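You operate a simulated robot arm through the tools that you are given. There is no shell and no other tool. Be economical: measure what you need, move in short steps, check, and stop when the job is done.

The job below is to be done with a simulated robot arm. You get a single attempt, and the scene is never put back.

## Task
Put things in order on the dining table top. At the end: the black basin plug stands where the white tube with the blue foot stood; the rice jar stands where the orange sponge stood; the white tube with the blue foot stands where the rice jar stood; the orange sponge stands on top of the round board; whatever was shut is shut again. Leave all else as you found it, and nothing knocked over.

The check looks at the end state, three seconds after you hand in, the way a careful person would. Anything else that was tipped, shoved, dropped, spilled or broken makes it a failure.

## Robot
A 5-joint arm with a two-finger parallel gripper, fixed in place. Base frame: the origin is at the foot of the arm, x ahead of it, y to its left, z up; the work surface is at about z = 0. Units: m, rad, N and s.
With the tool pointing down near the work surface it reaches from about 0.26 to 0.68 m from the base axis. Its first joint turns from -1.152 to 1.152 rad. The tool tilts only in the upright plane through the base axis and itself; it spins freely about its own axis. Payload 2.9 kg.
The TCP is the grasp point between the finger pads, 0.03 m short of the fingertips. In the tool frame z runs along the fingers and y along their closing line. The gripper opens to 0.11 m. The fingers are 0.02 m wide and 0.01 m thick; the gripper's body (0.048 by 0.112 m) begins 0.055 m behind the TCP.
Orientation is told as [roll, pitch, yaw] about the base's x, y, z axes, in that order, counted from this pose: with the fingers straight down and closing along the base's y, the tool's x points along the base's -x, its y along +y and its z along -z.

## Interface
- The arm moves only by the tool jog_arm. Its argument "deltas" is a list of rows, each an object (a shift or turn left out is 0, a gripper value left out holds the last) with "offset": the shift along the tool's x, y, z in cm, a list of three; "rot": the turn, a rotation vector about the tool's x, y, z in rad, a list of three. In form: [{"offset": [tx, ty, tz], "rot": [rx, ry, rz]}, ...]. A call has 1 to 12 rows; each row is the pose to reach, as a shift and turn from the pose commanded when the call began, along the tool's axes at that moment. "claw" is the closure in counts, from 0 (fully open) to 255 (shut), set as the call begins (left out, the last holds). Each row takes 0.2 s and may step no farther than 0.05 m and 0.15 rad from the row before; otherwise, or with a gripper value out of range, the whole call is refused. Where a pose cannot be reached the arm comes as near as it can. A force on the tool above 40 N (or 10 N above the force at the start of the call, whichever is more), or a blocked arm, ends the call early, and 0.2 s more pass. Each finger travels about 0.108 m/s and halts on what it meets, pressing with about 43 N; the grip force reading is that of the motor and also rises with nothing between the fingers. The clock runs only during rows and for 0.2 s after the last one: add rows that repeat a pose to give the fingers time. It gives the time, the measured TCP pose, the force on the tool (base axes), the opening and the grip force at its end, in the units of the frame above (readings bear some noise), with the torque about the TCP (base axes, N m) and any sound that the robot's microphone picked up, and new pictures: "show" is both (left out), scene, wrist or none.
- Cameras (640 x 400 px; columns grow to the right, rows downward): "scene" is fixed at [0.0431, -0.4582, 0.6006]; the picture's right is [0.71, -0.71, 0.00], its down [-0.43, -0.43, -0.80] and it looks along [0.56, 0.56, -0.60] (base axes); focal length 332 px, centre (320, 200). "wrist" rides on the gripper at [0.072, 0.017, -0.103] in the tool frame; the picture's right is [-0.23, 0.97, 0.00], its down [-0.76, -0.18, -0.62] and it looks along [-0.61, -0.14, 0.78] (tool axes); focal length 222 px, centre (320, 200). There is no depth. A picture from a camera that has moved, and an enlarged one, comes with that camera's place and axes in the base frame and with its lens.
- close_up(camera, box): a new picture of the part [left, top, right, bottom] of that camera's present view, enlarged. The clock stands still meanwhile.
- hand_in(): hands the job in; it is judged then, once.

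Go step by step. Nothing tells you positions but the pictures and the camera data: compare them with the known pose of the tool, close in by small moves and look again before you grip or let go. The budget is 120 turns and 200 pictures, counting those below and the enlarged ones. Unless the task says otherwise, let go and move clear before handing in, and close with one line.

The tools are called after "Call:" as name(argument=value, ...) on one line, values as JSON. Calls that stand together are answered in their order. jog_arm: Moves the arm, as the interface text tells. Its arguments: {"type":"object","properties":{"deltas":{"type":"array"},"claw":{"type":"number"},"show":{"type":"string","enum":["both","scene","wrist","none"]}},"required":["deltas"]} The other tools are called the same way: close_up (camera, box) takes an enlarged picture of a part of a camera's view; hand_in () hands the job in.

At the start:

```text
time_s: 0.0
position: [0.3763, 0.2199, 0.3521]
tcp_rot: [0.0, -0.001, 0.0]
force: [0.1, 0.0, -0.2]
ft_torque: [0.0, -0.02, -0.05]
opening: 0.11
grip_force: 0.0
```

scene: 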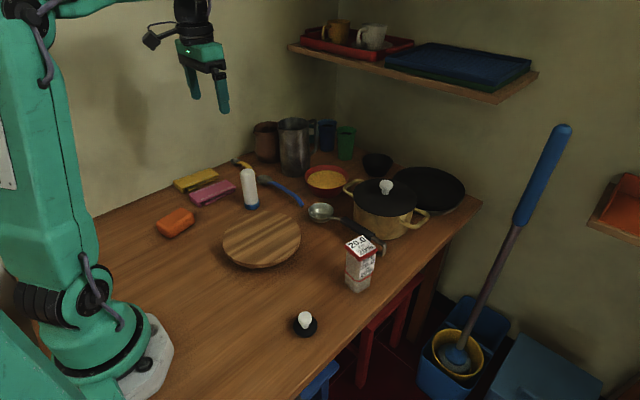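
wrist: 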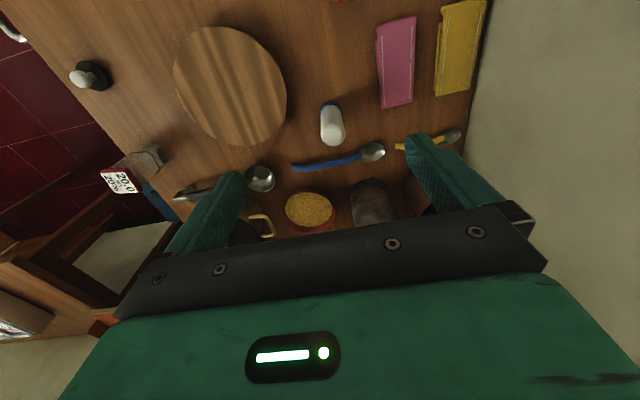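

I see the table with the orange sponge, the white tube, the round board, a jar with a red lid and a black plug. I'll take close-ups first to identify and measure them.

Call:
close_up(camera="scene", box=[140, 140, 300, 240])

Call:
close_up(camera="scene", box=[270, 220, 430, 350])

Call:
close_up(camera="scene", box=[240, 110, 400, 210])

```text
4.00 times, centred on (220, 190) of scene
camera zoom: at [0.0431, -0.4582, 0.6006], right [0.71, -0.71, 0.0], down [-0.43, -0.43, -0.8], along [0.56, 0.56, -0.6], focal length 1329 px, centre (720, 240)
```

zoom: 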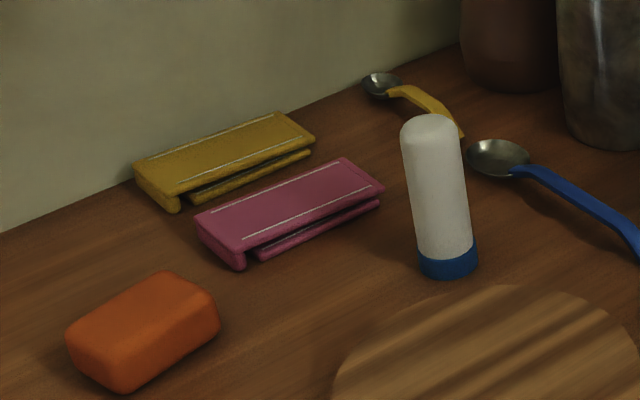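

```text
3.08 times, centred on (350, 285) of scene
camera zoom: at [0.0431, -0.4582, 0.6006], right [0.71, -0.71, 0.0], down [-0.43, -0.43, -0.8], along [0.56, 0.56, -0.6], focal length 1022 px, centre (228, -62)
```

zoom: 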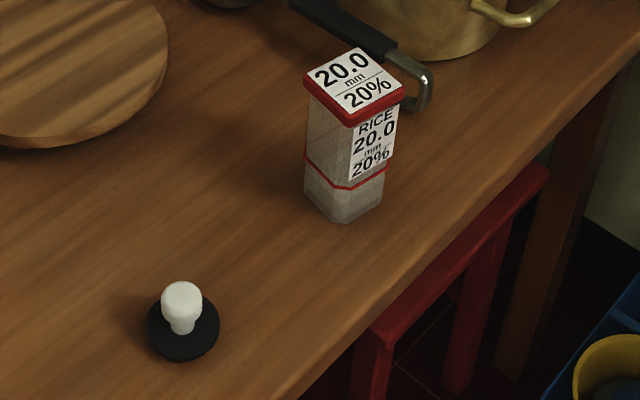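

```text
4.00 times, centred on (320, 160) of scene
camera zoom: at [0.0431, -0.4582, 0.6006], right [0.71, -0.71, 0.0], down [-0.43, -0.43, -0.8], along [0.56, 0.56, -0.6], focal length 1329 px, centre (320, 360)
```

zoom: 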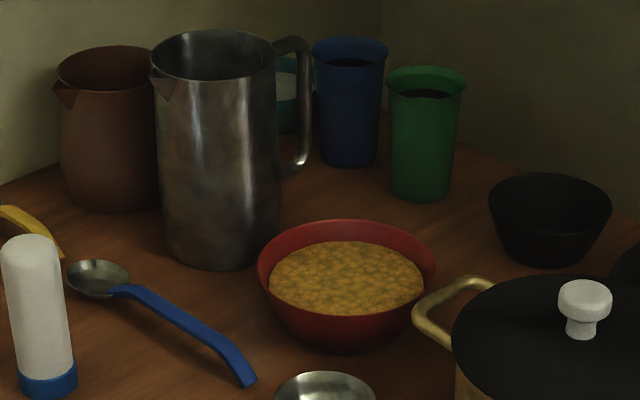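

The orange sponge is at about (0.248, 0.293), the tube at (0.447, 0.227), the jar at (0.448, -0.175), the plug at (0.288, -0.172) and the board centre at (0.374, 0.080). I'll do the sponge first, so I'm moving above it to check its position.

Call:
jog_arm(deltas=[{"offset": [3.2, 1.8, 3.0]}, {"offset": [6.4, 3.6, 6.0]}, {"offset": [9.6, 5.4, 9.5]}, {"offset": [12.9, 7.3, 13]}, {"offset": [12.9, 7.3, 15.2]}, {"offset": [12.9, 7.3, 15.2]}])

```text
refused: row 3 steps farther than a row can; nothing moved
```

The step was slightly too big, so I'm splitting the same move over the sponge into smaller rows.

Call:
jog_arm(deltas=[{"offset": [2.6, 1.5, 3.0]}, {"offset": [5.2, 3.0, 6.0]}, {"offset": [7.8, 4.5, 9]}, {"offset": [10.4, 6, 12]}, {"offset": [12.9, 7.3, 15.2]}, {"offset": [12.9, 7.3, 15.2]}])

```text
time_s: 1.4
position: [0.2472, 0.294, 0.2023]
tcp_rot: [0.001, -0.001, 0.001]
force: [0.5, 0.0, -0.6]
ft_torque: [0.01, -0.02, -0.01]
opening: 0.1101
grip_force: 0.0
camera wrist: at [0.1745, 0.3097, 0.3055], right [0.23, 0.97, 0.0], down [0.76, -0.18, 0.62], along [0.61, -0.14, -0.78], focal length 222 px, centre (320, 200)
```

scene: 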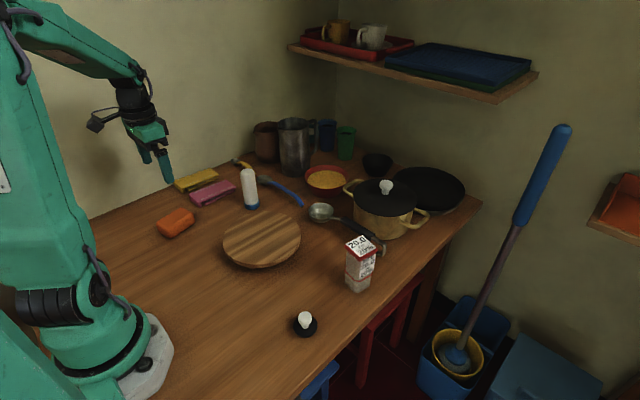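
wrist: 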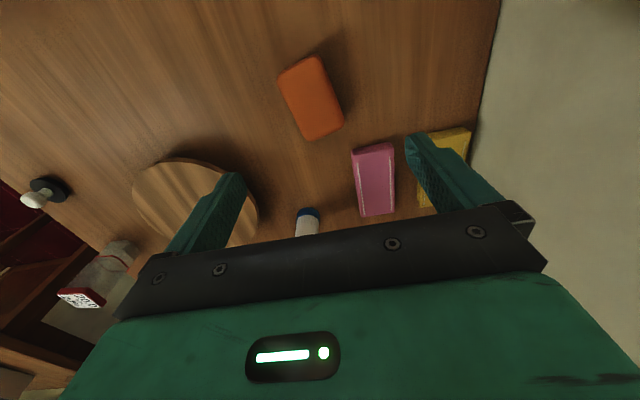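

The wrist view puts the sponge at about (0.244, 0.287), turned about 0.15 rad. I'll lower above it with a matching turn and look again.

Call:
jog_arm(deltas=[{"offset": [0.1, -0.2, 4], "rot": [0, 0, -0.07]}, {"offset": [0.2, -0.4, 8], "rot": [0, 0, -0.14]}, {"offset": [0.2, -0.6, 11.5], "rot": [0, 0, -0.15]}, {"offset": [0.2, -0.6, 11.5], "rot": [0, 0, -0.15]}])

Call:
close_up(camera="scene", box=[120, 160, 280, 260])

```text
time_s: 2.4
position: [0.2451, 0.2872, 0.0858]
tcp_rot: [0.0, -0.001, 0.153]
force: [-0.3, -0.1, -0.1]
ft_torque: [0.02, 0.0, 0.02]
opening: 0.1101
grip_force: 0.1
camera wrist: at [0.1708, 0.2915, 0.1896], right [0.08, 1.0, 0.0], down [0.78, -0.06, 0.62], along [0.62, -0.05, -0.78], focal length 222 px, centre (320, 200)
```

scene: 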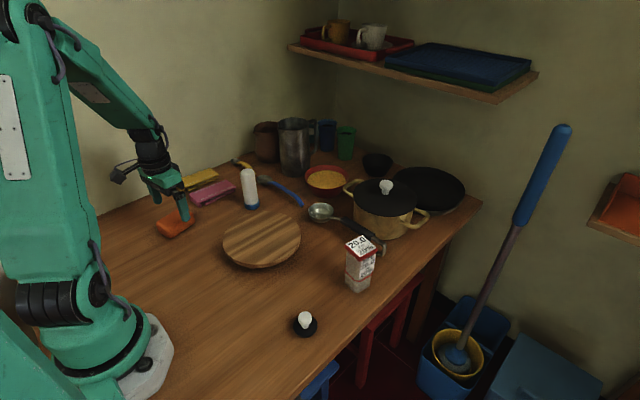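
wrist: 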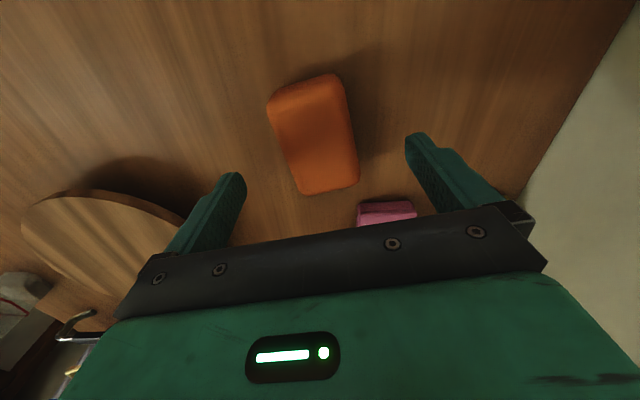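

```text
4.00 times, centred on (200, 210) of scene
camera zoom: at [0.0431, -0.4582, 0.6006], right [0.71, -0.71, 0.0], down [-0.43, -0.43, -0.8], along [0.56, 0.56, -0.6], focal length 1329 px, centre (800, 160)
```

zoom: 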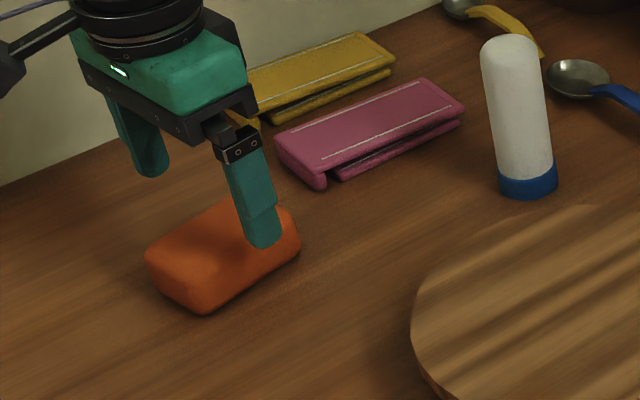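

The sponge centre is about (0.249, 0.286) with yaw 0.15, and the fingers straddle it. I'm lowering onto it, then gripping.

Call:
jog_arm(deltas=[{"offset": [-0.3, 0, 2.4]}, {"offset": [-0.3, 0, 4.9]}, {"offset": [-0.3, 0, 4.9]}], show="scene")

Call:
jog_arm(deltas=[{"offset": [0, 0, 0]}, {"offset": [0, 0, 0]}, {"offset": [0, 0, 0]}, {"offset": [0, 0, 0]}], claw=160, show="both")

```text
time_s: 3.2
position: [0.2469, 0.288, 0.0363]
tcp_rot: [0.0, 0.001, 0.15]
force: [-1.0, 0.5, 0.6]
ft_torque: [0.02, 0.02, -0.01]
opening: 0.1102
grip_force: 0.0
```

scene: 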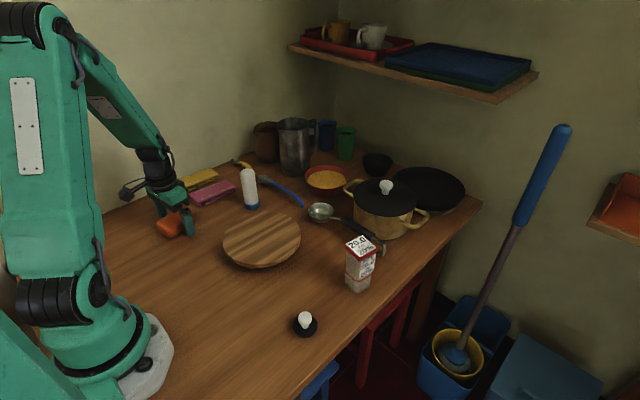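

```text
time_s: 4.2
position: [0.2455, 0.2876, 0.0355]
tcp_rot: [-0.001, 0.002, 0.151]
force: [0.1, -0.2, -0.5]
ft_torque: [-0.01, 0.0, 0.01]
opening: 0.0552
grip_force: 43.3
camera wrist: at [0.1723, 0.2924, 0.1391], right [0.08, 1.0, 0.0], down [0.78, -0.06, 0.62], along [0.62, -0.05, -0.78], focal length 222 px, centre (320, 200)
```

scene: 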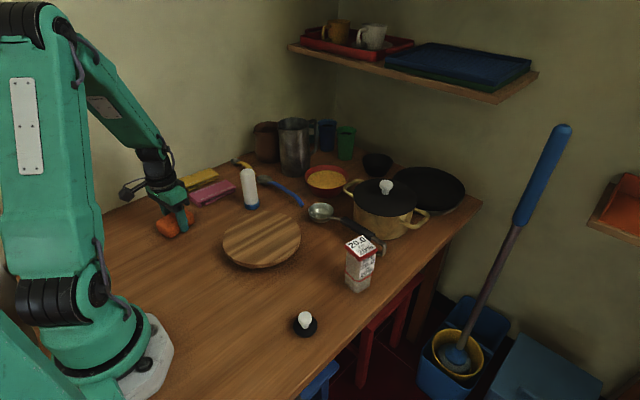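
wrist: 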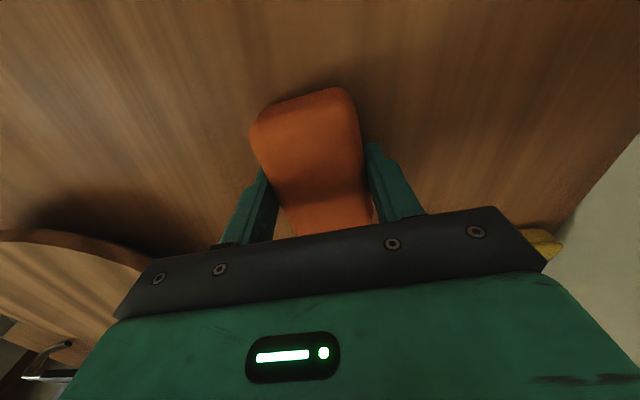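

The sponge is gripped at 55 mm wide. I'm lifting it and carrying it over the board centre.

Call:
jog_arm(deltas=[{"offset": [0, 0, -4]}, {"offset": [0, 0, -8]}, {"offset": [-1.9, -4.5, -8.5]}, {"offset": [-3.8, -9, -8.5]}, {"offset": [-5.7, -13.5, -8.5]}, {"offset": [-7.6, -18, -8.5]}, {"offset": [-9.55, -22.4, -8.5]}, {"offset": [-9.55, -22.4, -8.5]}])

Call:
close_up(camera="scene", box=[190, 160, 350, 280])

```text
time_s: 6.0
position: [0.3775, 0.0785, 0.1212]
tcp_rot: [0.002, 0.002, 0.153]
force: [0.7, -0.2, -1.1]
ft_torque: [-0.02, -0.01, 0.0]
opening: 0.0551
grip_force: 43.3
camera wrist: at [0.3025, 0.0844, 0.2238], right [0.08, 1.0, 0.0], down [0.78, -0.06, 0.62], along [0.62, -0.05, -0.78], focal length 222 px, centre (320, 200)
```

scene: 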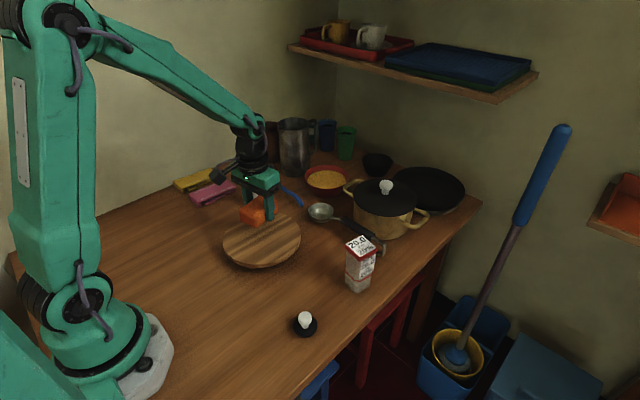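
wrist: 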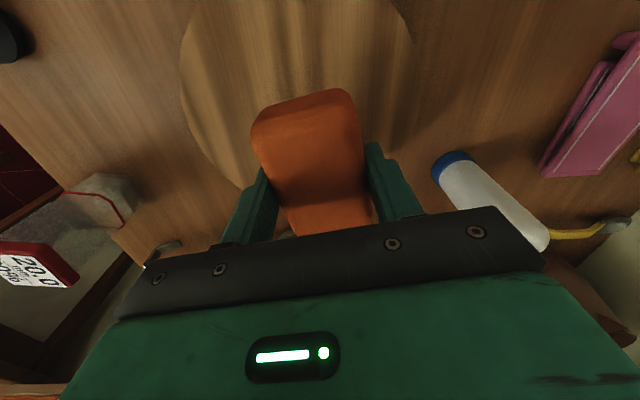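

```text
3.33 times, centred on (270, 220) of scene
camera zoom: at [0.0431, -0.4582, 0.6006], right [0.71, -0.71, 0.0], down [-0.43, -0.43, -0.8], along [0.56, 0.56, -0.6], focal length 1107 px, centre (487, 133)
```

zoom: 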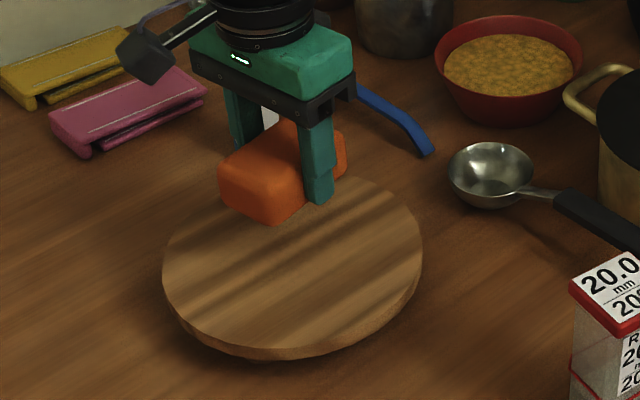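

The sponge is over the board. The board centre looks like about (0.370, 0.072), and it may be raised. I'll shift slightly and lower in small steps until I feel contact.

Call:
jog_arm(deltas=[{"offset": [0.8, -0.5, 0]}, {"offset": [0.8, -0.5, 2.5]}, {"offset": [0.8, -0.5, 3.5]}, {"offset": [0.8, -0.5, 4.0]}, {"offset": [0.8, -0.5, 4.0]}])

Call:
close_up(camera="scene", box=[210, 170, 320, 280])

```text
time_s: 7.2
position: [0.3688, 0.0725, 0.0805]
tcp_rot: [0.001, 0.0, 0.15]
force: [0.0, 0.4, 0.0]
ft_torque: [0.03, -0.06, 0.02]
opening: 0.0552
grip_force: 43.0
camera wrist: at [0.295, 0.0783, 0.1832], right [0.08, 1.0, 0.0], down [0.78, -0.06, 0.62], along [0.62, -0.05, -0.78], focal length 222 px, centre (320, 200)
```

scene: 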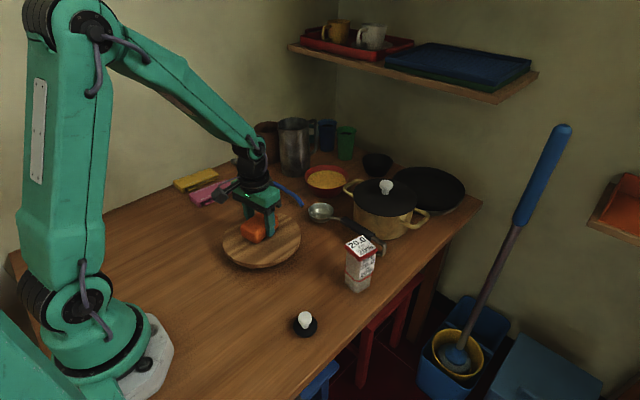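
wrist: 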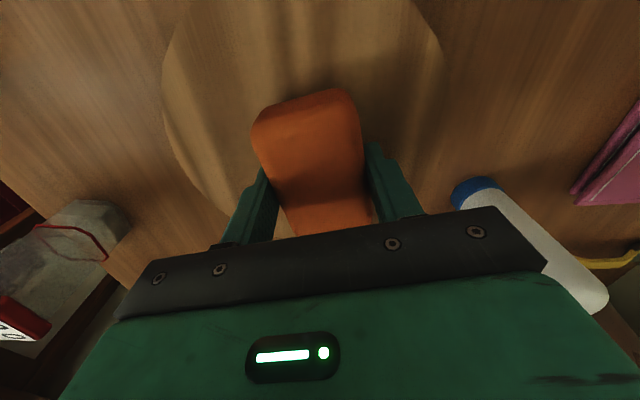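

```text
3.64 times, centred on (265, 225) of scene
camera zoom: at [0.0431, -0.4582, 0.6006], right [0.71, -0.71, 0.0], down [-0.43, -0.43, -0.8], along [0.56, 0.56, -0.6], focal length 1208 px, centre (520, 109)
```

zoom: 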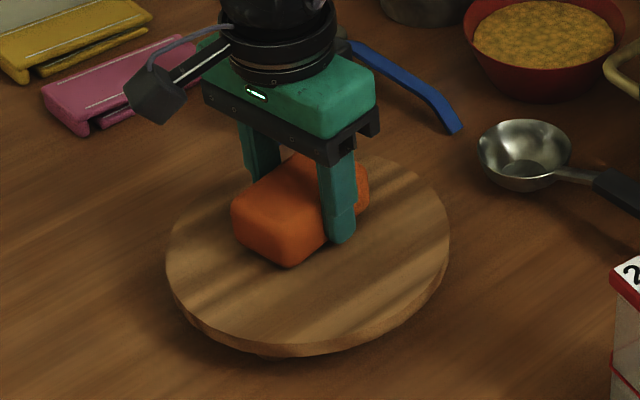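

The sponge is centred over the board with a little clearance left. I'll lower in fine steps and watch the force.

Call:
jog_arm(deltas=[{"offset": [0, 0, 0.4]}, {"offset": [0, 0, 0.8]}, {"offset": [0, 0, 1.0]}, {"offset": [0, 0, 1.0]}], show="none")

Call:
close_up(camera="scene", box=[210, 170, 320, 280])

```text
time_s: 7.8
position: [0.3692, 0.074, 0.0764]
tcp_rot: [-0.002, -0.003, 0.152]
force: [-2.8, -0.6, 7.7]
ft_torque: [-0.07, 0.19, 0.01]
opening: 0.055
grip_force: 43.2
stopped in row 3: the force on the tool passed its limit at 48 N (the readings are from after the stop); the commanded pose is now the measured one
```

```text
3.64 times, centred on (265, 225) of scene
camera zoom: at [0.0431, -0.4582, 0.6006], right [0.71, -0.71, 0.0], down [-0.43, -0.43, -0.8], along [0.56, 0.56, -0.6], focal length 1208 px, centre (520, 109)
```

zoom: 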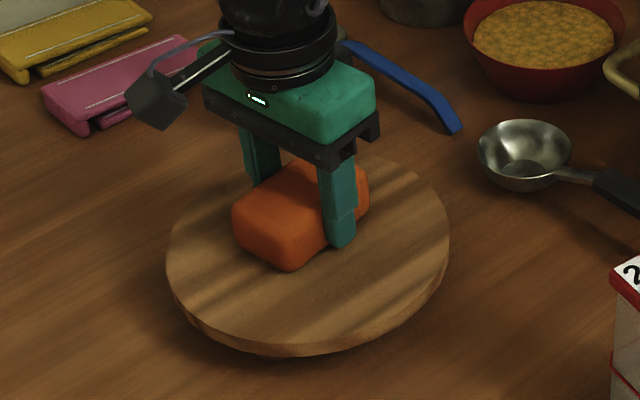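

Contact came at TCP z = 0.076, so the board top is about 0.04 and its true centre is nearer (0.359, 0.058). I'll lift slightly, re-centre and set it down more gently.

Call:
jog_arm(deltas=[{"offset": [0, 0, -1.5]}, {"offset": [1.0, -1.25, -1.5]}, {"offset": [1.0, -1.25, -0.7]}, {"offset": [1.0, -1.25, -0.3]}, {"offset": [1.0, -1.25, -0.1]}, {"offset": [1.0, -1.25, -0.1]}], show="none")

Call:
close_up(camera="scene", box=[210, 170, 320, 280])

```text
time_s: 9.2
position: [0.3619, 0.0597, 0.0778]
tcp_rot: [0.001, -0.003, 0.151]
force: [0.1, 0.3, -0.9]
ft_torque: [0.01, -0.02, -0.02]
opening: 0.0549
grip_force: 43.0
```

```text
3.64 times, centred on (265, 225) of scene
camera zoom: at [0.0431, -0.4582, 0.6006], right [0.71, -0.71, 0.0], down [-0.43, -0.43, -0.8], along [0.56, 0.56, -0.6], focal length 1208 px, centre (520, 109)
```

zoom: 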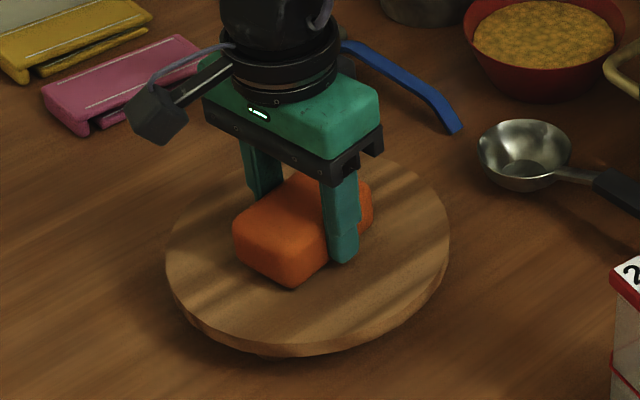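

Well centred now. I'll go down the last millimetre or two, then open the gripper.

Call:
jog_arm(deltas=[{"offset": [0, 0, 0.1]}, {"offset": [0, 0, 0.15]}], show="none")

Call:
jog_arm(deltas=[{"offset": [0, 0, 0]}, {"offset": [0, 0, 0]}, {"offset": [0, 0, 0]}], claw=60, show="none")

Call:
jog_arm(deltas=[{"offset": [0, 0, -4]}, {"offset": [0, 0, -8]}, {"offset": [0, 0, -12]}, {"offset": [0, 0, -16]}, {"offset": [0, 0, -16]}], claw=0)

```text
time_s: 9.8
position: [0.3602, 0.0591, 0.076]
tcp_rot: [0.0, -0.003, 0.151]
force: [-1.1, -1.3, 10.5]
ft_torque: [-0.07, 0.26, 0.09]
opening: 0.055
grip_force: 43.0
```

```text
time_s: 10.6
position: [0.3612, 0.0608, 0.0748]
tcp_rot: [0.0, -0.002, 0.153]
force: [-0.4, -0.4, 0.7]
ft_torque: [0.02, -0.01, 0.0]
opening: 0.084
grip_force: 0.0
```

```text
time_s: 11.8
position: [0.3606, 0.0576, 0.2351]
tcp_rot: [0.001, -0.002, 0.15]
force: [-0.8, -0.5, -0.5]
ft_torque: [0.01, 0.01, -0.02]
opening: 0.1101
grip_force: 0.1
camera wrist: at [0.2858, 0.0626, 0.3381], right [0.08, 1.0, 0.0], down [0.78, -0.06, 0.62], along [0.62, -0.05, -0.78], focal length 222 px, centre (320, 200)
```

scene: 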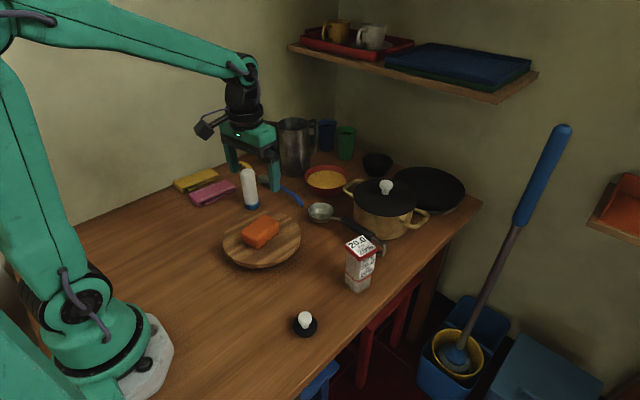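
wrist: 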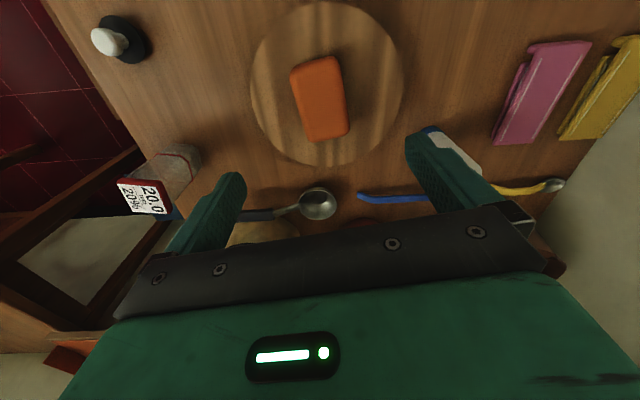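

The sponge rests flat in the middle of the board. Next is the rice jar; I'm moving above and behind it to inspect its lid and orientation.

Call:
jog_arm(deltas=[{"offset": [-0.8, -4.7, 0], "rot": [0, 0, 0.05]}, {"offset": [-1.6, -9.4, 0], "rot": [0, 0, 0.1]}, {"offset": [-2.2, -14.1, 0], "rot": [0, 0, 0.18]}, {"offset": [-3, -18.8, 0], "rot": [0, 0, 0.22]}, {"offset": [-3.5, -23.5, 0], "rot": [0, 0, 0.27]}, {"offset": [-3.5, -23.5, 0], "rot": [0, 0, 0.27]}], show="wrist")

Call:
close_up(camera="scene", box=[330, 225, 400, 300])

```text
time_s: 13.2
position: [0.4316, -0.1693, 0.2332]
tcp_rot: [-0.002, -0.002, -0.118]
force: [0.0, 0.6, -0.1]
ft_torque: [0.0, -0.01, -0.03]
opening: 0.1101
grip_force: 0.0
camera wrist: at [0.3619, -0.1447, 0.3369], right [0.34, 0.94, 0.0], down [0.73, -0.27, 0.62], along [0.59, -0.21, -0.78], focal length 222 px, centre (320, 200)
```

wrist: 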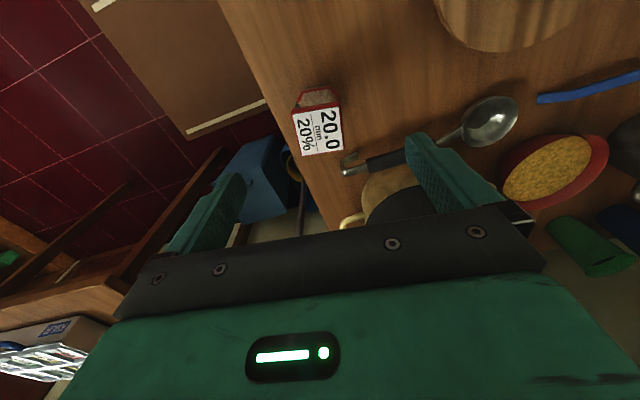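

```text
5.33 times, centred on (365, 262) of scene
camera zoom: at [0.0431, -0.4582, 0.6006], right [0.71, -0.71, 0.0], down [-0.43, -0.43, -0.8], along [0.56, 0.56, -0.6], focal length 1771 px, centre (80, -133)
```

zoom: 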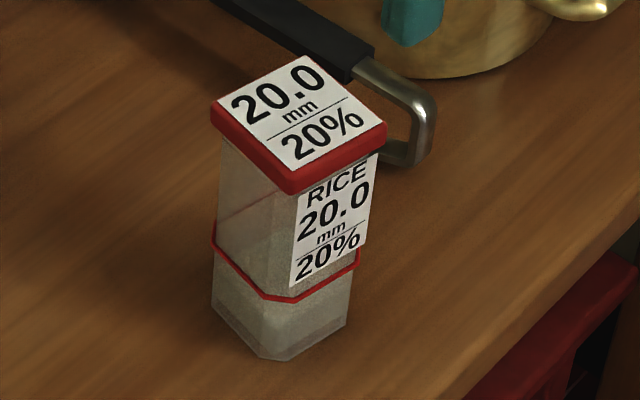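

The jar is about 5 cm square, 11 cm tall, with a slightly overhanging red lid. I'll check the finger shape and take a closer view of the jar from the wrist before choosing a grip.

Call:
close_up(camera="scene", box=[330, 90, 450, 190])

Call:
close_up(camera="wrist", box=[260, 70, 380, 180])

```text
4.00 times, centred on (390, 140) of scene
camera zoom: at [0.0431, -0.4582, 0.6006], right [0.71, -0.71, 0.0], down [-0.43, -0.43, -0.8], along [0.56, 0.56, -0.6], focal length 1329 px, centre (40, 440)
```

zoom: 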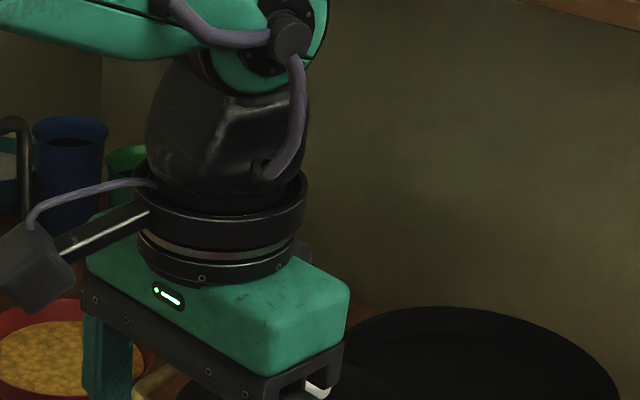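

```text
3.64 times, centred on (320, 125) of wrist
camera zoom: at [0.3619, -0.1447, 0.3369], right [0.34, 0.94, 0.0], down [0.73, -0.27, 0.62], along [0.59, -0.21, -0.78], focal length 808 px, centre (320, 473)
```

zoom: 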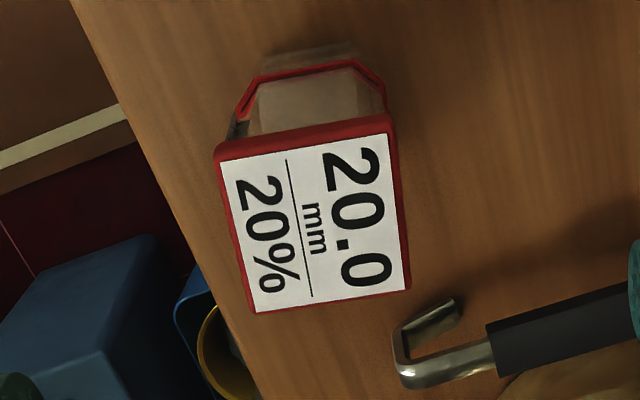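

The jar is centred at about (0.4455, -0.1745), yaw -0.21, lid about 5 cm square. I'll align and come down until the fingertips reach the lid's level, then check.

Call:
jog_arm(deltas=[{"offset": [-1.44, -0.36, 2], "rot": [0, 0, 0.09]}, {"offset": [-1.44, -0.36, 6], "rot": [0, 0, 0.09]}, {"offset": [-1.44, -0.36, 9], "rot": [0, 0, 0.09]}, {"offset": [-1.44, -0.36, 9], "rot": [0, 0, 0.09]}], show="wrist")

Call:
close_up(camera="scene", box=[310, 190, 420, 300])

```text
time_s: 14.2
position: [0.4478, -0.1708, 0.1426]
tcp_rot: [0.001, -0.003, -0.209]
force: [-0.1, 0.2, -0.2]
ft_torque: [-0.04, -0.02, 0.02]
opening: 0.1099
grip_force: 0.1
camera wrist: at [0.3795, -0.1411, 0.2469], right [0.42, 0.91, 0.0], down [0.71, -0.33, 0.62], along [0.56, -0.26, -0.78], focal length 222 px, centre (320, 200)
```

wrist: 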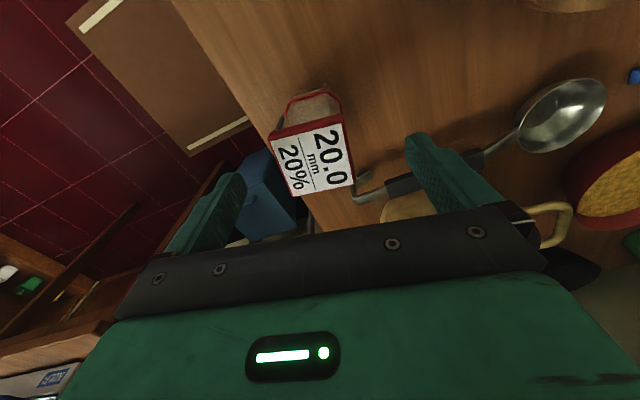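

```text
3.64 times, centred on (365, 245) of scene
camera zoom: at [0.0431, -0.4582, 0.6006], right [0.71, -0.71, 0.0], down [-0.43, -0.43, -0.8], along [0.56, 0.56, -0.6], focal length 1208 px, centre (156, 36)
```

zoom: 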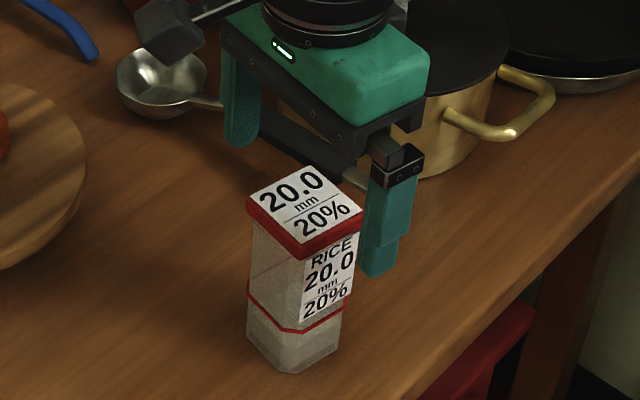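

The alignment is nearly right: I'll shift 5 mm in -y, lower to TCP z ≈ 0.068 (gripper body stays above the lid), then close. A tiny test lift will show whether the lid and body move together.

Call:
jog_arm(deltas=[{"offset": [0, -0.5, 0]}, {"offset": [0, -0.5, 3]}, {"offset": [0, -0.5, 6]}, {"offset": [0, -0.5, 7.4]}, {"offset": [0, -0.5, 7.4]}], show="none")

Call:
close_up(camera="scene", box=[310, 190, 420, 300])

Call:
close_up(camera="wrist", box=[160, 60, 480, 260])

```text
time_s: 15.4
position: [0.4439, -0.1771, 0.0708]
tcp_rot: [-0.001, -0.002, -0.208]
force: [0.5, 1.0, -0.6]
ft_torque: [0.0, -0.05, 0.01]
opening: 0.11
grip_force: 0.0
```

```text
3.64 times, centred on (365, 245) of scene
camera zoom: at [0.0431, -0.4582, 0.6006], right [0.71, -0.71, 0.0], down [-0.43, -0.43, -0.8], along [0.56, 0.56, -0.6], focal length 1208 px, centre (156, 36)
```

zoom: 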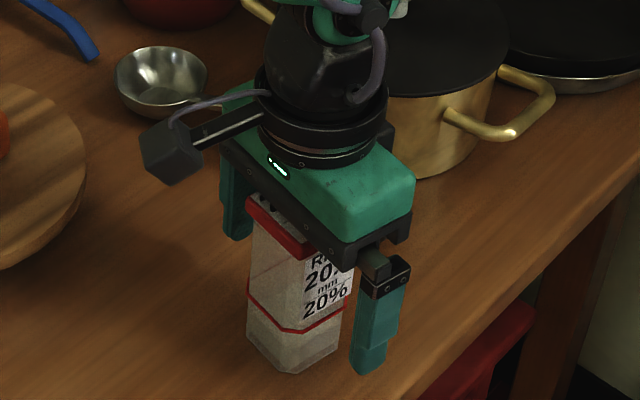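

```text
2.00 times, centred on (320, 160) of wrist
camera zoom: at [0.376, -0.1468, 0.1739], right [0.42, 0.91, 0.0], down [0.71, -0.33, 0.62], along [0.57, -0.26, -0.78], focal length 444 px, centre (320, 280)
```

zoom: 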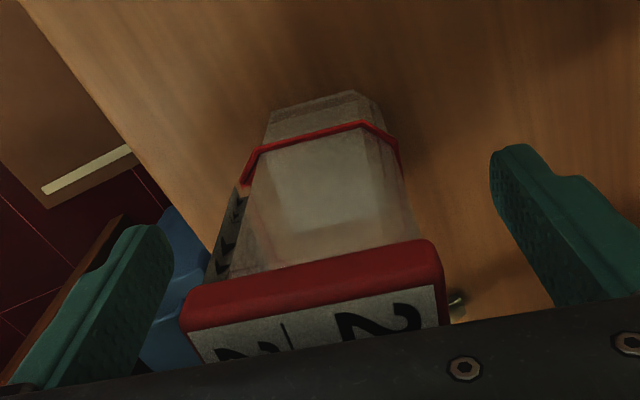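

The jar is centred between the fingers with the body clear of the lid. Closing now, then a 6 mm test lift.

Call:
jog_arm(deltas=[{"offset": [0, 0, 0]}, {"offset": [0, 0, 0]}, {"offset": [0, 0, 0]}, {"offset": [0, 0, 0]}], claw=160, show="none")

Call:
close_up(camera="wrist", box=[160, 60, 480, 260])

Call:
jog_arm(deltas=[{"offset": [0, 0, -0.3]}, {"offset": [0, 0, -0.6]}, {"offset": [0, 0, -0.6]}], show="none")

Call:
close_up(camera="scene", box=[310, 190, 420, 300])

```text
time_s: 16.4
position: [0.4433, -0.1771, 0.0707]
tcp_rot: [0.0, -0.002, -0.208]
force: [0.6, 0.3, 0.5]
ft_torque: [-0.02, -0.02, 0.03]
opening: 0.0495
grip_force: 43.2
```

```text
2.00 times, centred on (320, 160) of wrist
camera zoom: at [0.3761, -0.1468, 0.1742], right [0.42, 0.91, 0.0], down [0.71, -0.33, 0.62], along [0.57, -0.26, -0.78], focal length 444 px, centre (320, 280)
```

zoom: 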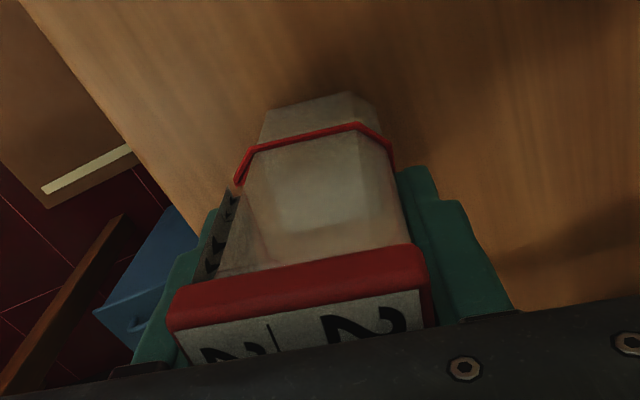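

```text
time_s: 17.2
position: [0.4443, -0.1775, 0.0775]
tcp_rot: [0.0, 0.0, -0.207]
force: [-0.7, 0.1, -2.0]
ft_torque: [-0.06, -0.02, -0.02]
opening: 0.0495
grip_force: 43.2
```

```text
3.64 times, centred on (365, 245) of scene
camera zoom: at [0.0431, -0.4582, 0.6006], right [0.71, -0.71, 0.0], down [-0.43, -0.43, -0.8], along [0.56, 0.56, -0.6], focal length 1208 px, centre (156, 36)
```

zoom: 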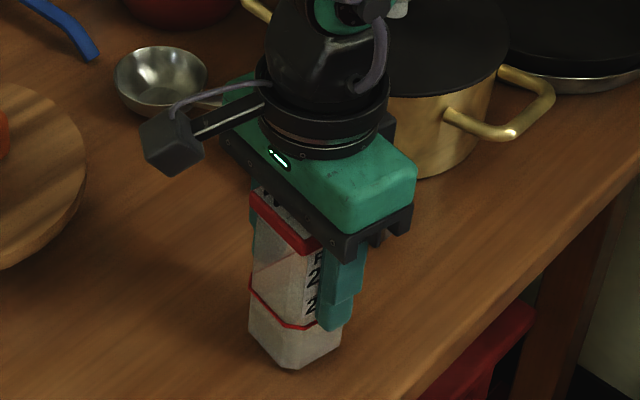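

The lid and body lift together (about 2 N), so the grip is sound. I'm raising it well clear and carrying it over towards the sponge's old spot at (0.247, 0.287).

Call:
jog_arm(deltas=[{"offset": [0, 0, -3.5]}, {"offset": [0, 0, -7]}, {"offset": [0, 0, -10.5]}, {"offset": [0, 0, -14]}, {"offset": [2.4, 3.44, -14]}, {"offset": [4.8, 6.88, -14]}, {"offset": [7.2, 10.3, -14]}, {"offset": [9.6, 13.75, -14]}, {"offset": [12, 17.2, -14]}, {"offset": [14.4, 20.6, -14]}, {"offset": [14.4, 20.6, -14]}], show="scene")

```text
time_s: 19.6
position: [0.3446, 0.0544, 0.2191]
tcp_rot: [-0.001, -0.003, -0.206]
force: [0.2, -0.2, -2.1]
ft_torque: [-0.02, 0.02, -0.03]
opening: 0.0493
grip_force: 43.4
```

scene: 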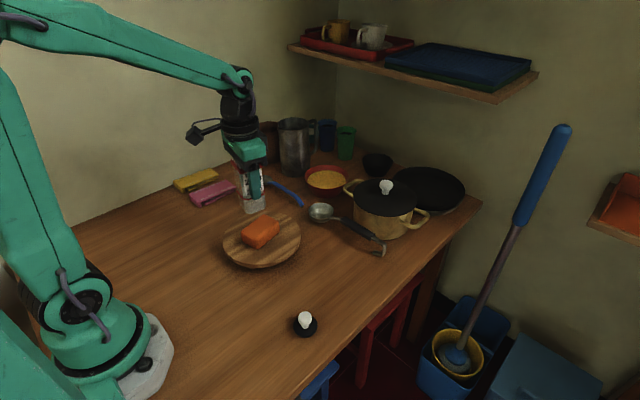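

Carrying on smoothly to the sponge's old spot and lowering part way.

Call:
jog_arm(deltas=[{"offset": [2.4, 3.45, 0]}, {"offset": [4.8, 6.9, 0]}, {"offset": [7.2, 10.35, 0]}, {"offset": [9.6, 13.8, 0]}, {"offset": [12, 17.25, 0]}, {"offset": [14.45, 20.7, 0]}, {"offset": [14.45, 20.7, 3.5]}, {"offset": [14.45, 20.7, 7]}, {"offset": [14.45, 20.7, 10.5]}, {"offset": [14.45, 20.7, 13]}, {"offset": [14.45, 20.7, 13]}])

Call:
close_up(camera="scene", box=[120, 150, 280, 260])

```text
time_s: 22.0
position: [0.2481, 0.2886, 0.0862]
tcp_rot: [0.001, 0.0, -0.208]
force: [0.3, -0.2, -2.1]
ft_torque: [-0.03, -0.01, 0.03]
opening: 0.0494
grip_force: 43.2
camera wrist: at [0.1797, 0.3186, 0.1898], right [0.42, 0.91, 0.0], down [0.71, -0.33, 0.62], along [0.57, -0.26, -0.78], focal length 222 px, centre (320, 200)
```

scene: 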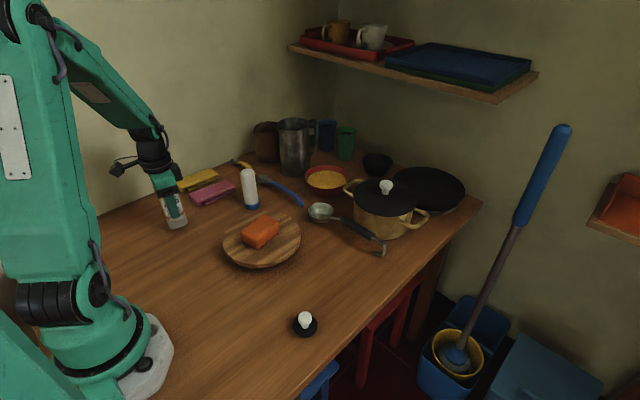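
wrist: 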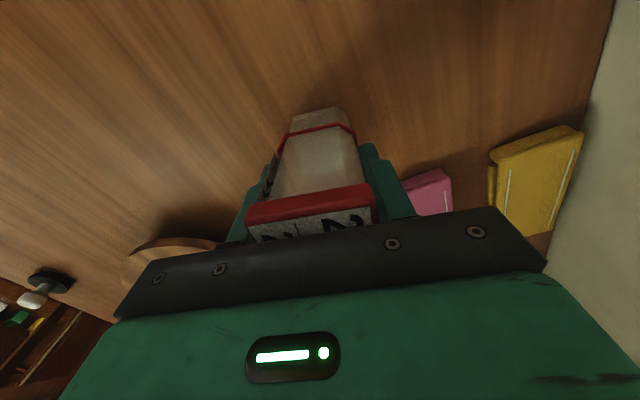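

```text
3.64 times, centred on (200, 205) of scene
camera zoom: at [0.0431, -0.4582, 0.6006], right [0.71, -0.71, 0.0], down [-0.43, -0.43, -0.8], along [0.56, 0.56, -0.6], focal length 1208 px, centre (756, 182)
```

zoom: 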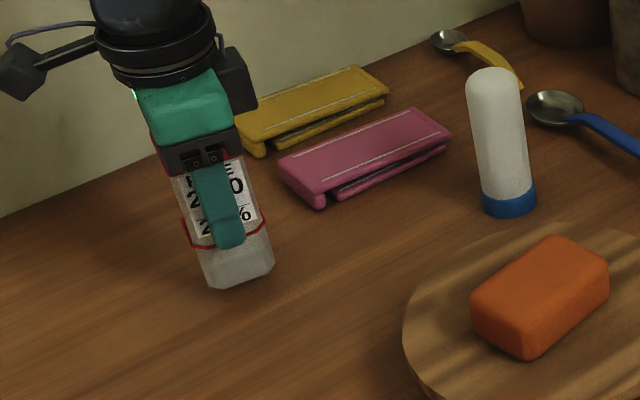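

The jar hangs upright over the target. I'm lowering the last 1.5 cm slowly.

Call:
jog_arm(deltas=[{"offset": [0, 0, 0.6]}, {"offset": [0, 0, 1.1]}, {"offset": [0, 0, 1.35]}, {"offset": [0, 0, 1.5]}, {"offset": [0, 0, 1.58]}, {"offset": [0, 0, 1.58]}], show="none")

```text
time_s: 23.4
position: [0.2477, 0.2862, 0.0715]
tcp_rot: [0.002, 0.001, -0.209]
force: [1.0, 0.3, -2.8]
ft_torque: [0.0, 0.0, 0.02]
opening: 0.0495
grip_force: 43.0
```

Not yet touching; a couple more millimetres in 1 mm steps.

Call:
jog_arm(deltas=[{"offset": [0, 0, 0.08]}, {"offset": [0, 0, 0.14]}, {"offset": [0, 0, 0.14]}], show="none")

```text
time_s: 24.2
position: [0.2483, 0.287, 0.0699]
tcp_rot: [0.004, -0.002, -0.209]
force: [5.5, -2.2, 13.8]
ft_torque: [-0.41, -0.12, 0.12]
opening: 0.0493
grip_force: 43.4
```

The jar is on the table (contact force +14 N). Releasing and rising straight up.

Call:
jog_arm(deltas=[{"offset": [0, 0, 0]}, {"offset": [0, 0, 0]}, {"offset": [0, 0, 0]}, {"offset": [0, 0, 0]}], claw=20, show="none")

Call:
jog_arm(deltas=[{"offset": [0, 0, -4]}, {"offset": [0, 0, -8]}, {"offset": [0, 0, -12]}, {"offset": [0, 0, -16]}, {"offset": [0, 0, -16]}], claw=0)

Call:
close_up(camera="scene", box=[120, 150, 280, 260])

```text
time_s: 25.2
position: [0.2456, 0.2863, 0.0692]
tcp_rot: [0.0, 0.0, -0.207]
force: [0.1, -0.5, 0.9]
ft_torque: [0.0, 0.03, 0.01]
opening: 0.1012
grip_force: 0.0
```

```text
time_s: 26.4
position: [0.2499, 0.2874, 0.2294]
tcp_rot: [0.0, -0.001, -0.208]
force: [0.6, 0.4, 0.4]
ft_torque: [-0.02, -0.02, -0.01]
opening: 0.1101
grip_force: 0.1
camera wrist: at [0.1827, 0.3193, 0.3325], right [0.42, 0.91, 0.0], down [0.71, -0.33, 0.62], along [0.57, -0.26, -0.78], focal length 222 px, centre (320, 200)
```

scene: 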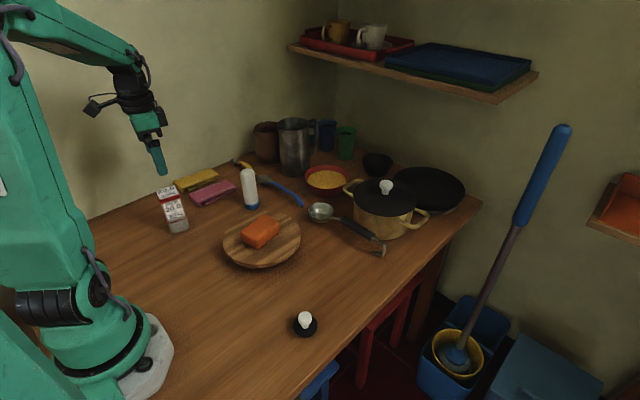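
wrist: 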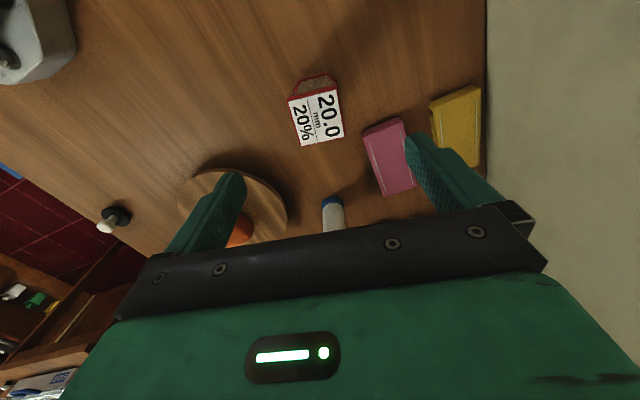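

```text
3.64 times, centred on (200, 205) of scene
camera zoom: at [0.0431, -0.4582, 0.6006], right [0.71, -0.71, 0.0], down [-0.43, -0.43, -0.8], along [0.56, 0.56, -0.6], focal length 1208 px, centre (756, 182)
```

zoom: 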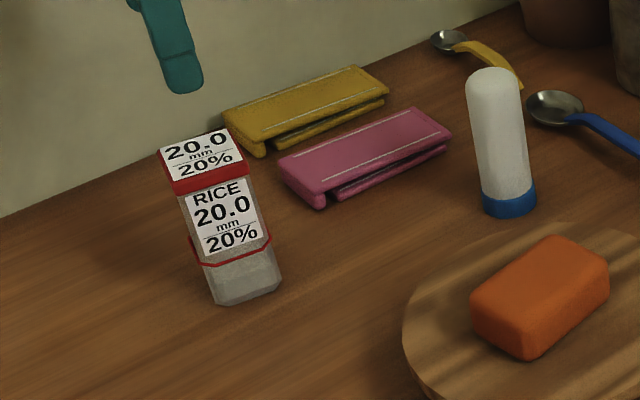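

The rice jar stands upright on the sponge's old spot. Next is the tube near (0.447, 0.227); I'm moving above it and spinning to keep the fingers away from the pink clip.

Call:
jog_arm(deltas=[{"offset": [-4, -0.4, 0], "rot": [0, 0, 0.06]}, {"offset": [-8, -0.8, 0], "rot": [0, 0, 0.12]}, {"offset": [-12, -1.3, 0], "rot": [0, 0, 0.18]}, {"offset": [-16, -1.8, 0], "rot": [0, 0, 0.24]}, {"offset": [-19.5, -2.2, 0], "rot": [0, 0, 0.3]}, {"offset": [-19.5, -2.2, 0], "rot": [0, 0, 0.3]}], show="wrist")

Call:
close_up(camera="scene", box=[220, 150, 280, 220])

```text
time_s: 27.8
position: [0.4339, 0.2251, 0.228]
tcp_rot: [-0.001, 0.001, -0.508]
force: [0.1, -0.7, -0.7]
ft_torque: [0.06, 0.01, -0.02]
opening: 0.1099
grip_force: 0.1
camera wrist: at [0.3792, 0.274, 0.3317], right [0.67, 0.74, 0.0], down [0.58, -0.53, 0.62], along [0.46, -0.42, -0.78], focal length 222 px, centre (320, 200)
```

wrist: 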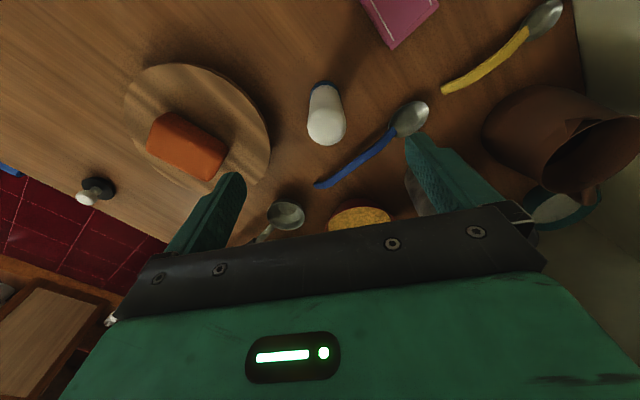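

```text
5.71 times, centred on (250, 185) of scene
camera zoom: at [0.0431, -0.4582, 0.6006], right [0.71, -0.71, 0.0], down [-0.43, -0.43, -0.8], along [0.56, 0.56, -0.6], focal length 1898 px, centre (720, 286)
```

zoom: 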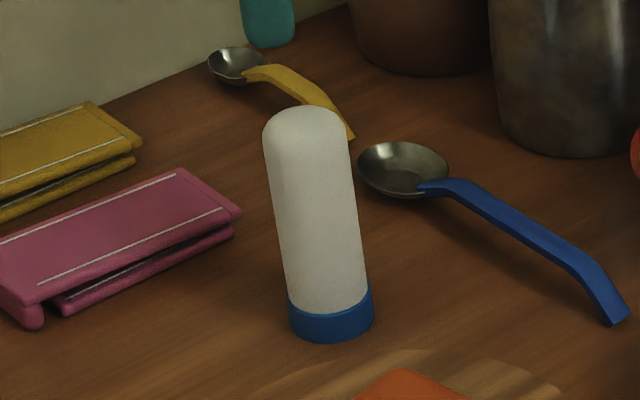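

The tube stands at about (0.446, 0.2265), 44 mm wide and about 13 cm tall. I'll align over it with the fingertips just above its top and check.

Call:
jog_arm(deltas=[{"offset": [-0.99, 0.71, 2]}, {"offset": [-0.99, 0.71, 5.5]}, {"offset": [-0.99, 0.71, 5.5]}], claw=35, show="wrist")

Call:
close_up(camera="scene", box=[200, 110, 300, 220])

```text
time_s: 28.6
position: [0.4497, 0.2255, 0.1759]
tcp_rot: [0.001, -0.001, -0.508]
force: [0.4, 0.5, -0.6]
ft_torque: [-0.03, -0.02, -0.01]
opening: 0.095
grip_force: 0.0
camera wrist: at [0.3954, 0.2743, 0.2789], right [0.67, 0.74, 0.0], down [0.58, -0.53, 0.62], along [0.46, -0.42, -0.78], focal length 222 px, centre (320, 200)
```

wrist: 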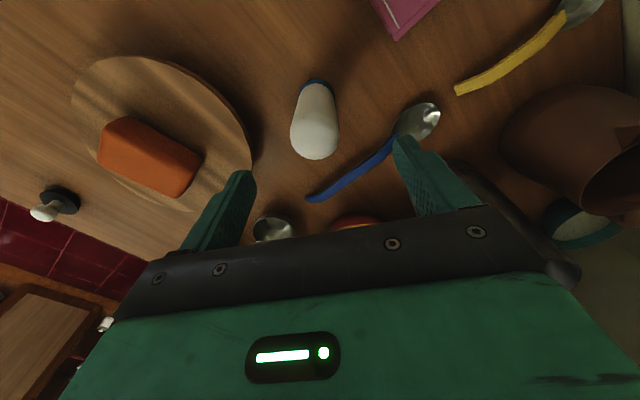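

```text
3.64 times, centred on (250, 165) of scene
camera zoom: at [0.0431, -0.4582, 0.6006], right [0.71, -0.71, 0.0], down [-0.43, -0.43, -0.8], along [0.56, 0.56, -0.6], focal length 1208 px, centre (574, 327)
```

zoom: 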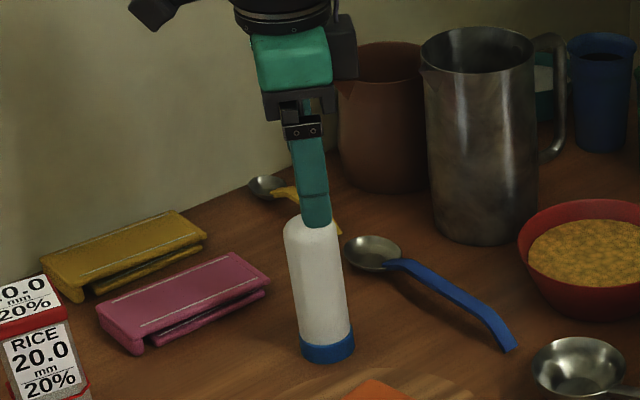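

The tube is between the fingers; a 5 mm correction, then I'll lower to TCP z ≈ 0.09 and look.

Call:
jog_arm(deltas=[{"offset": [0.45, -0.15, 0]}, {"offset": [0.45, -0.15, 3.5]}, {"offset": [0.45, -0.15, 7]}, {"offset": [0.45, -0.15, 8.5]}, {"offset": [0.45, -0.15, 8.5]}], show="wrist")

Call:
close_up(camera="scene", box=[200, 110, 300, 220])

```text
time_s: 29.8
position: [0.442, 0.2266, 0.0908]
tcp_rot: [-0.001, 0.0, -0.508]
force: [-1.0, -0.4, 0.1]
ft_torque: [0.0, -0.02, -0.02]
opening: 0.0951
grip_force: 0.1
camera wrist: at [0.3865, 0.2763, 0.1928], right [0.67, 0.74, 0.0], down [0.58, -0.53, 0.62], along [0.46, -0.42, -0.78], focal length 222 px, centre (320, 200)
```

wrist: 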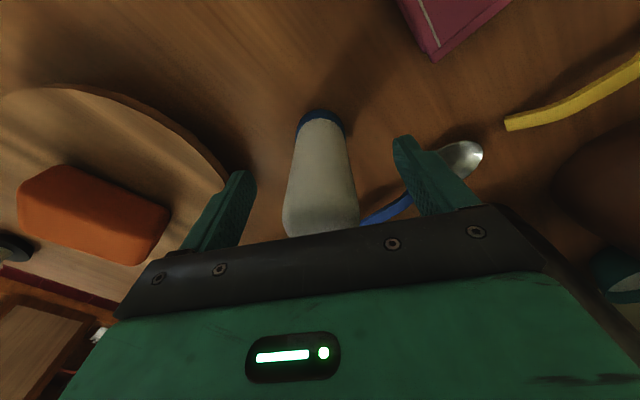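

```text
3.64 times, centred on (250, 165) of scene
camera zoom: at [0.0431, -0.4582, 0.6006], right [0.71, -0.71, 0.0], down [-0.43, -0.43, -0.8], along [0.56, 0.56, -0.6], focal length 1208 px, centre (574, 327)
```

zoom: 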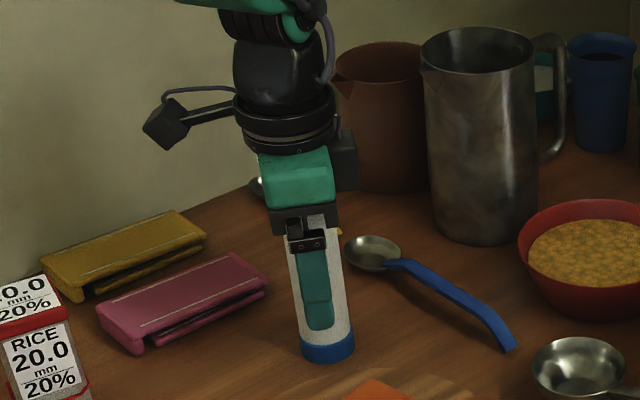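

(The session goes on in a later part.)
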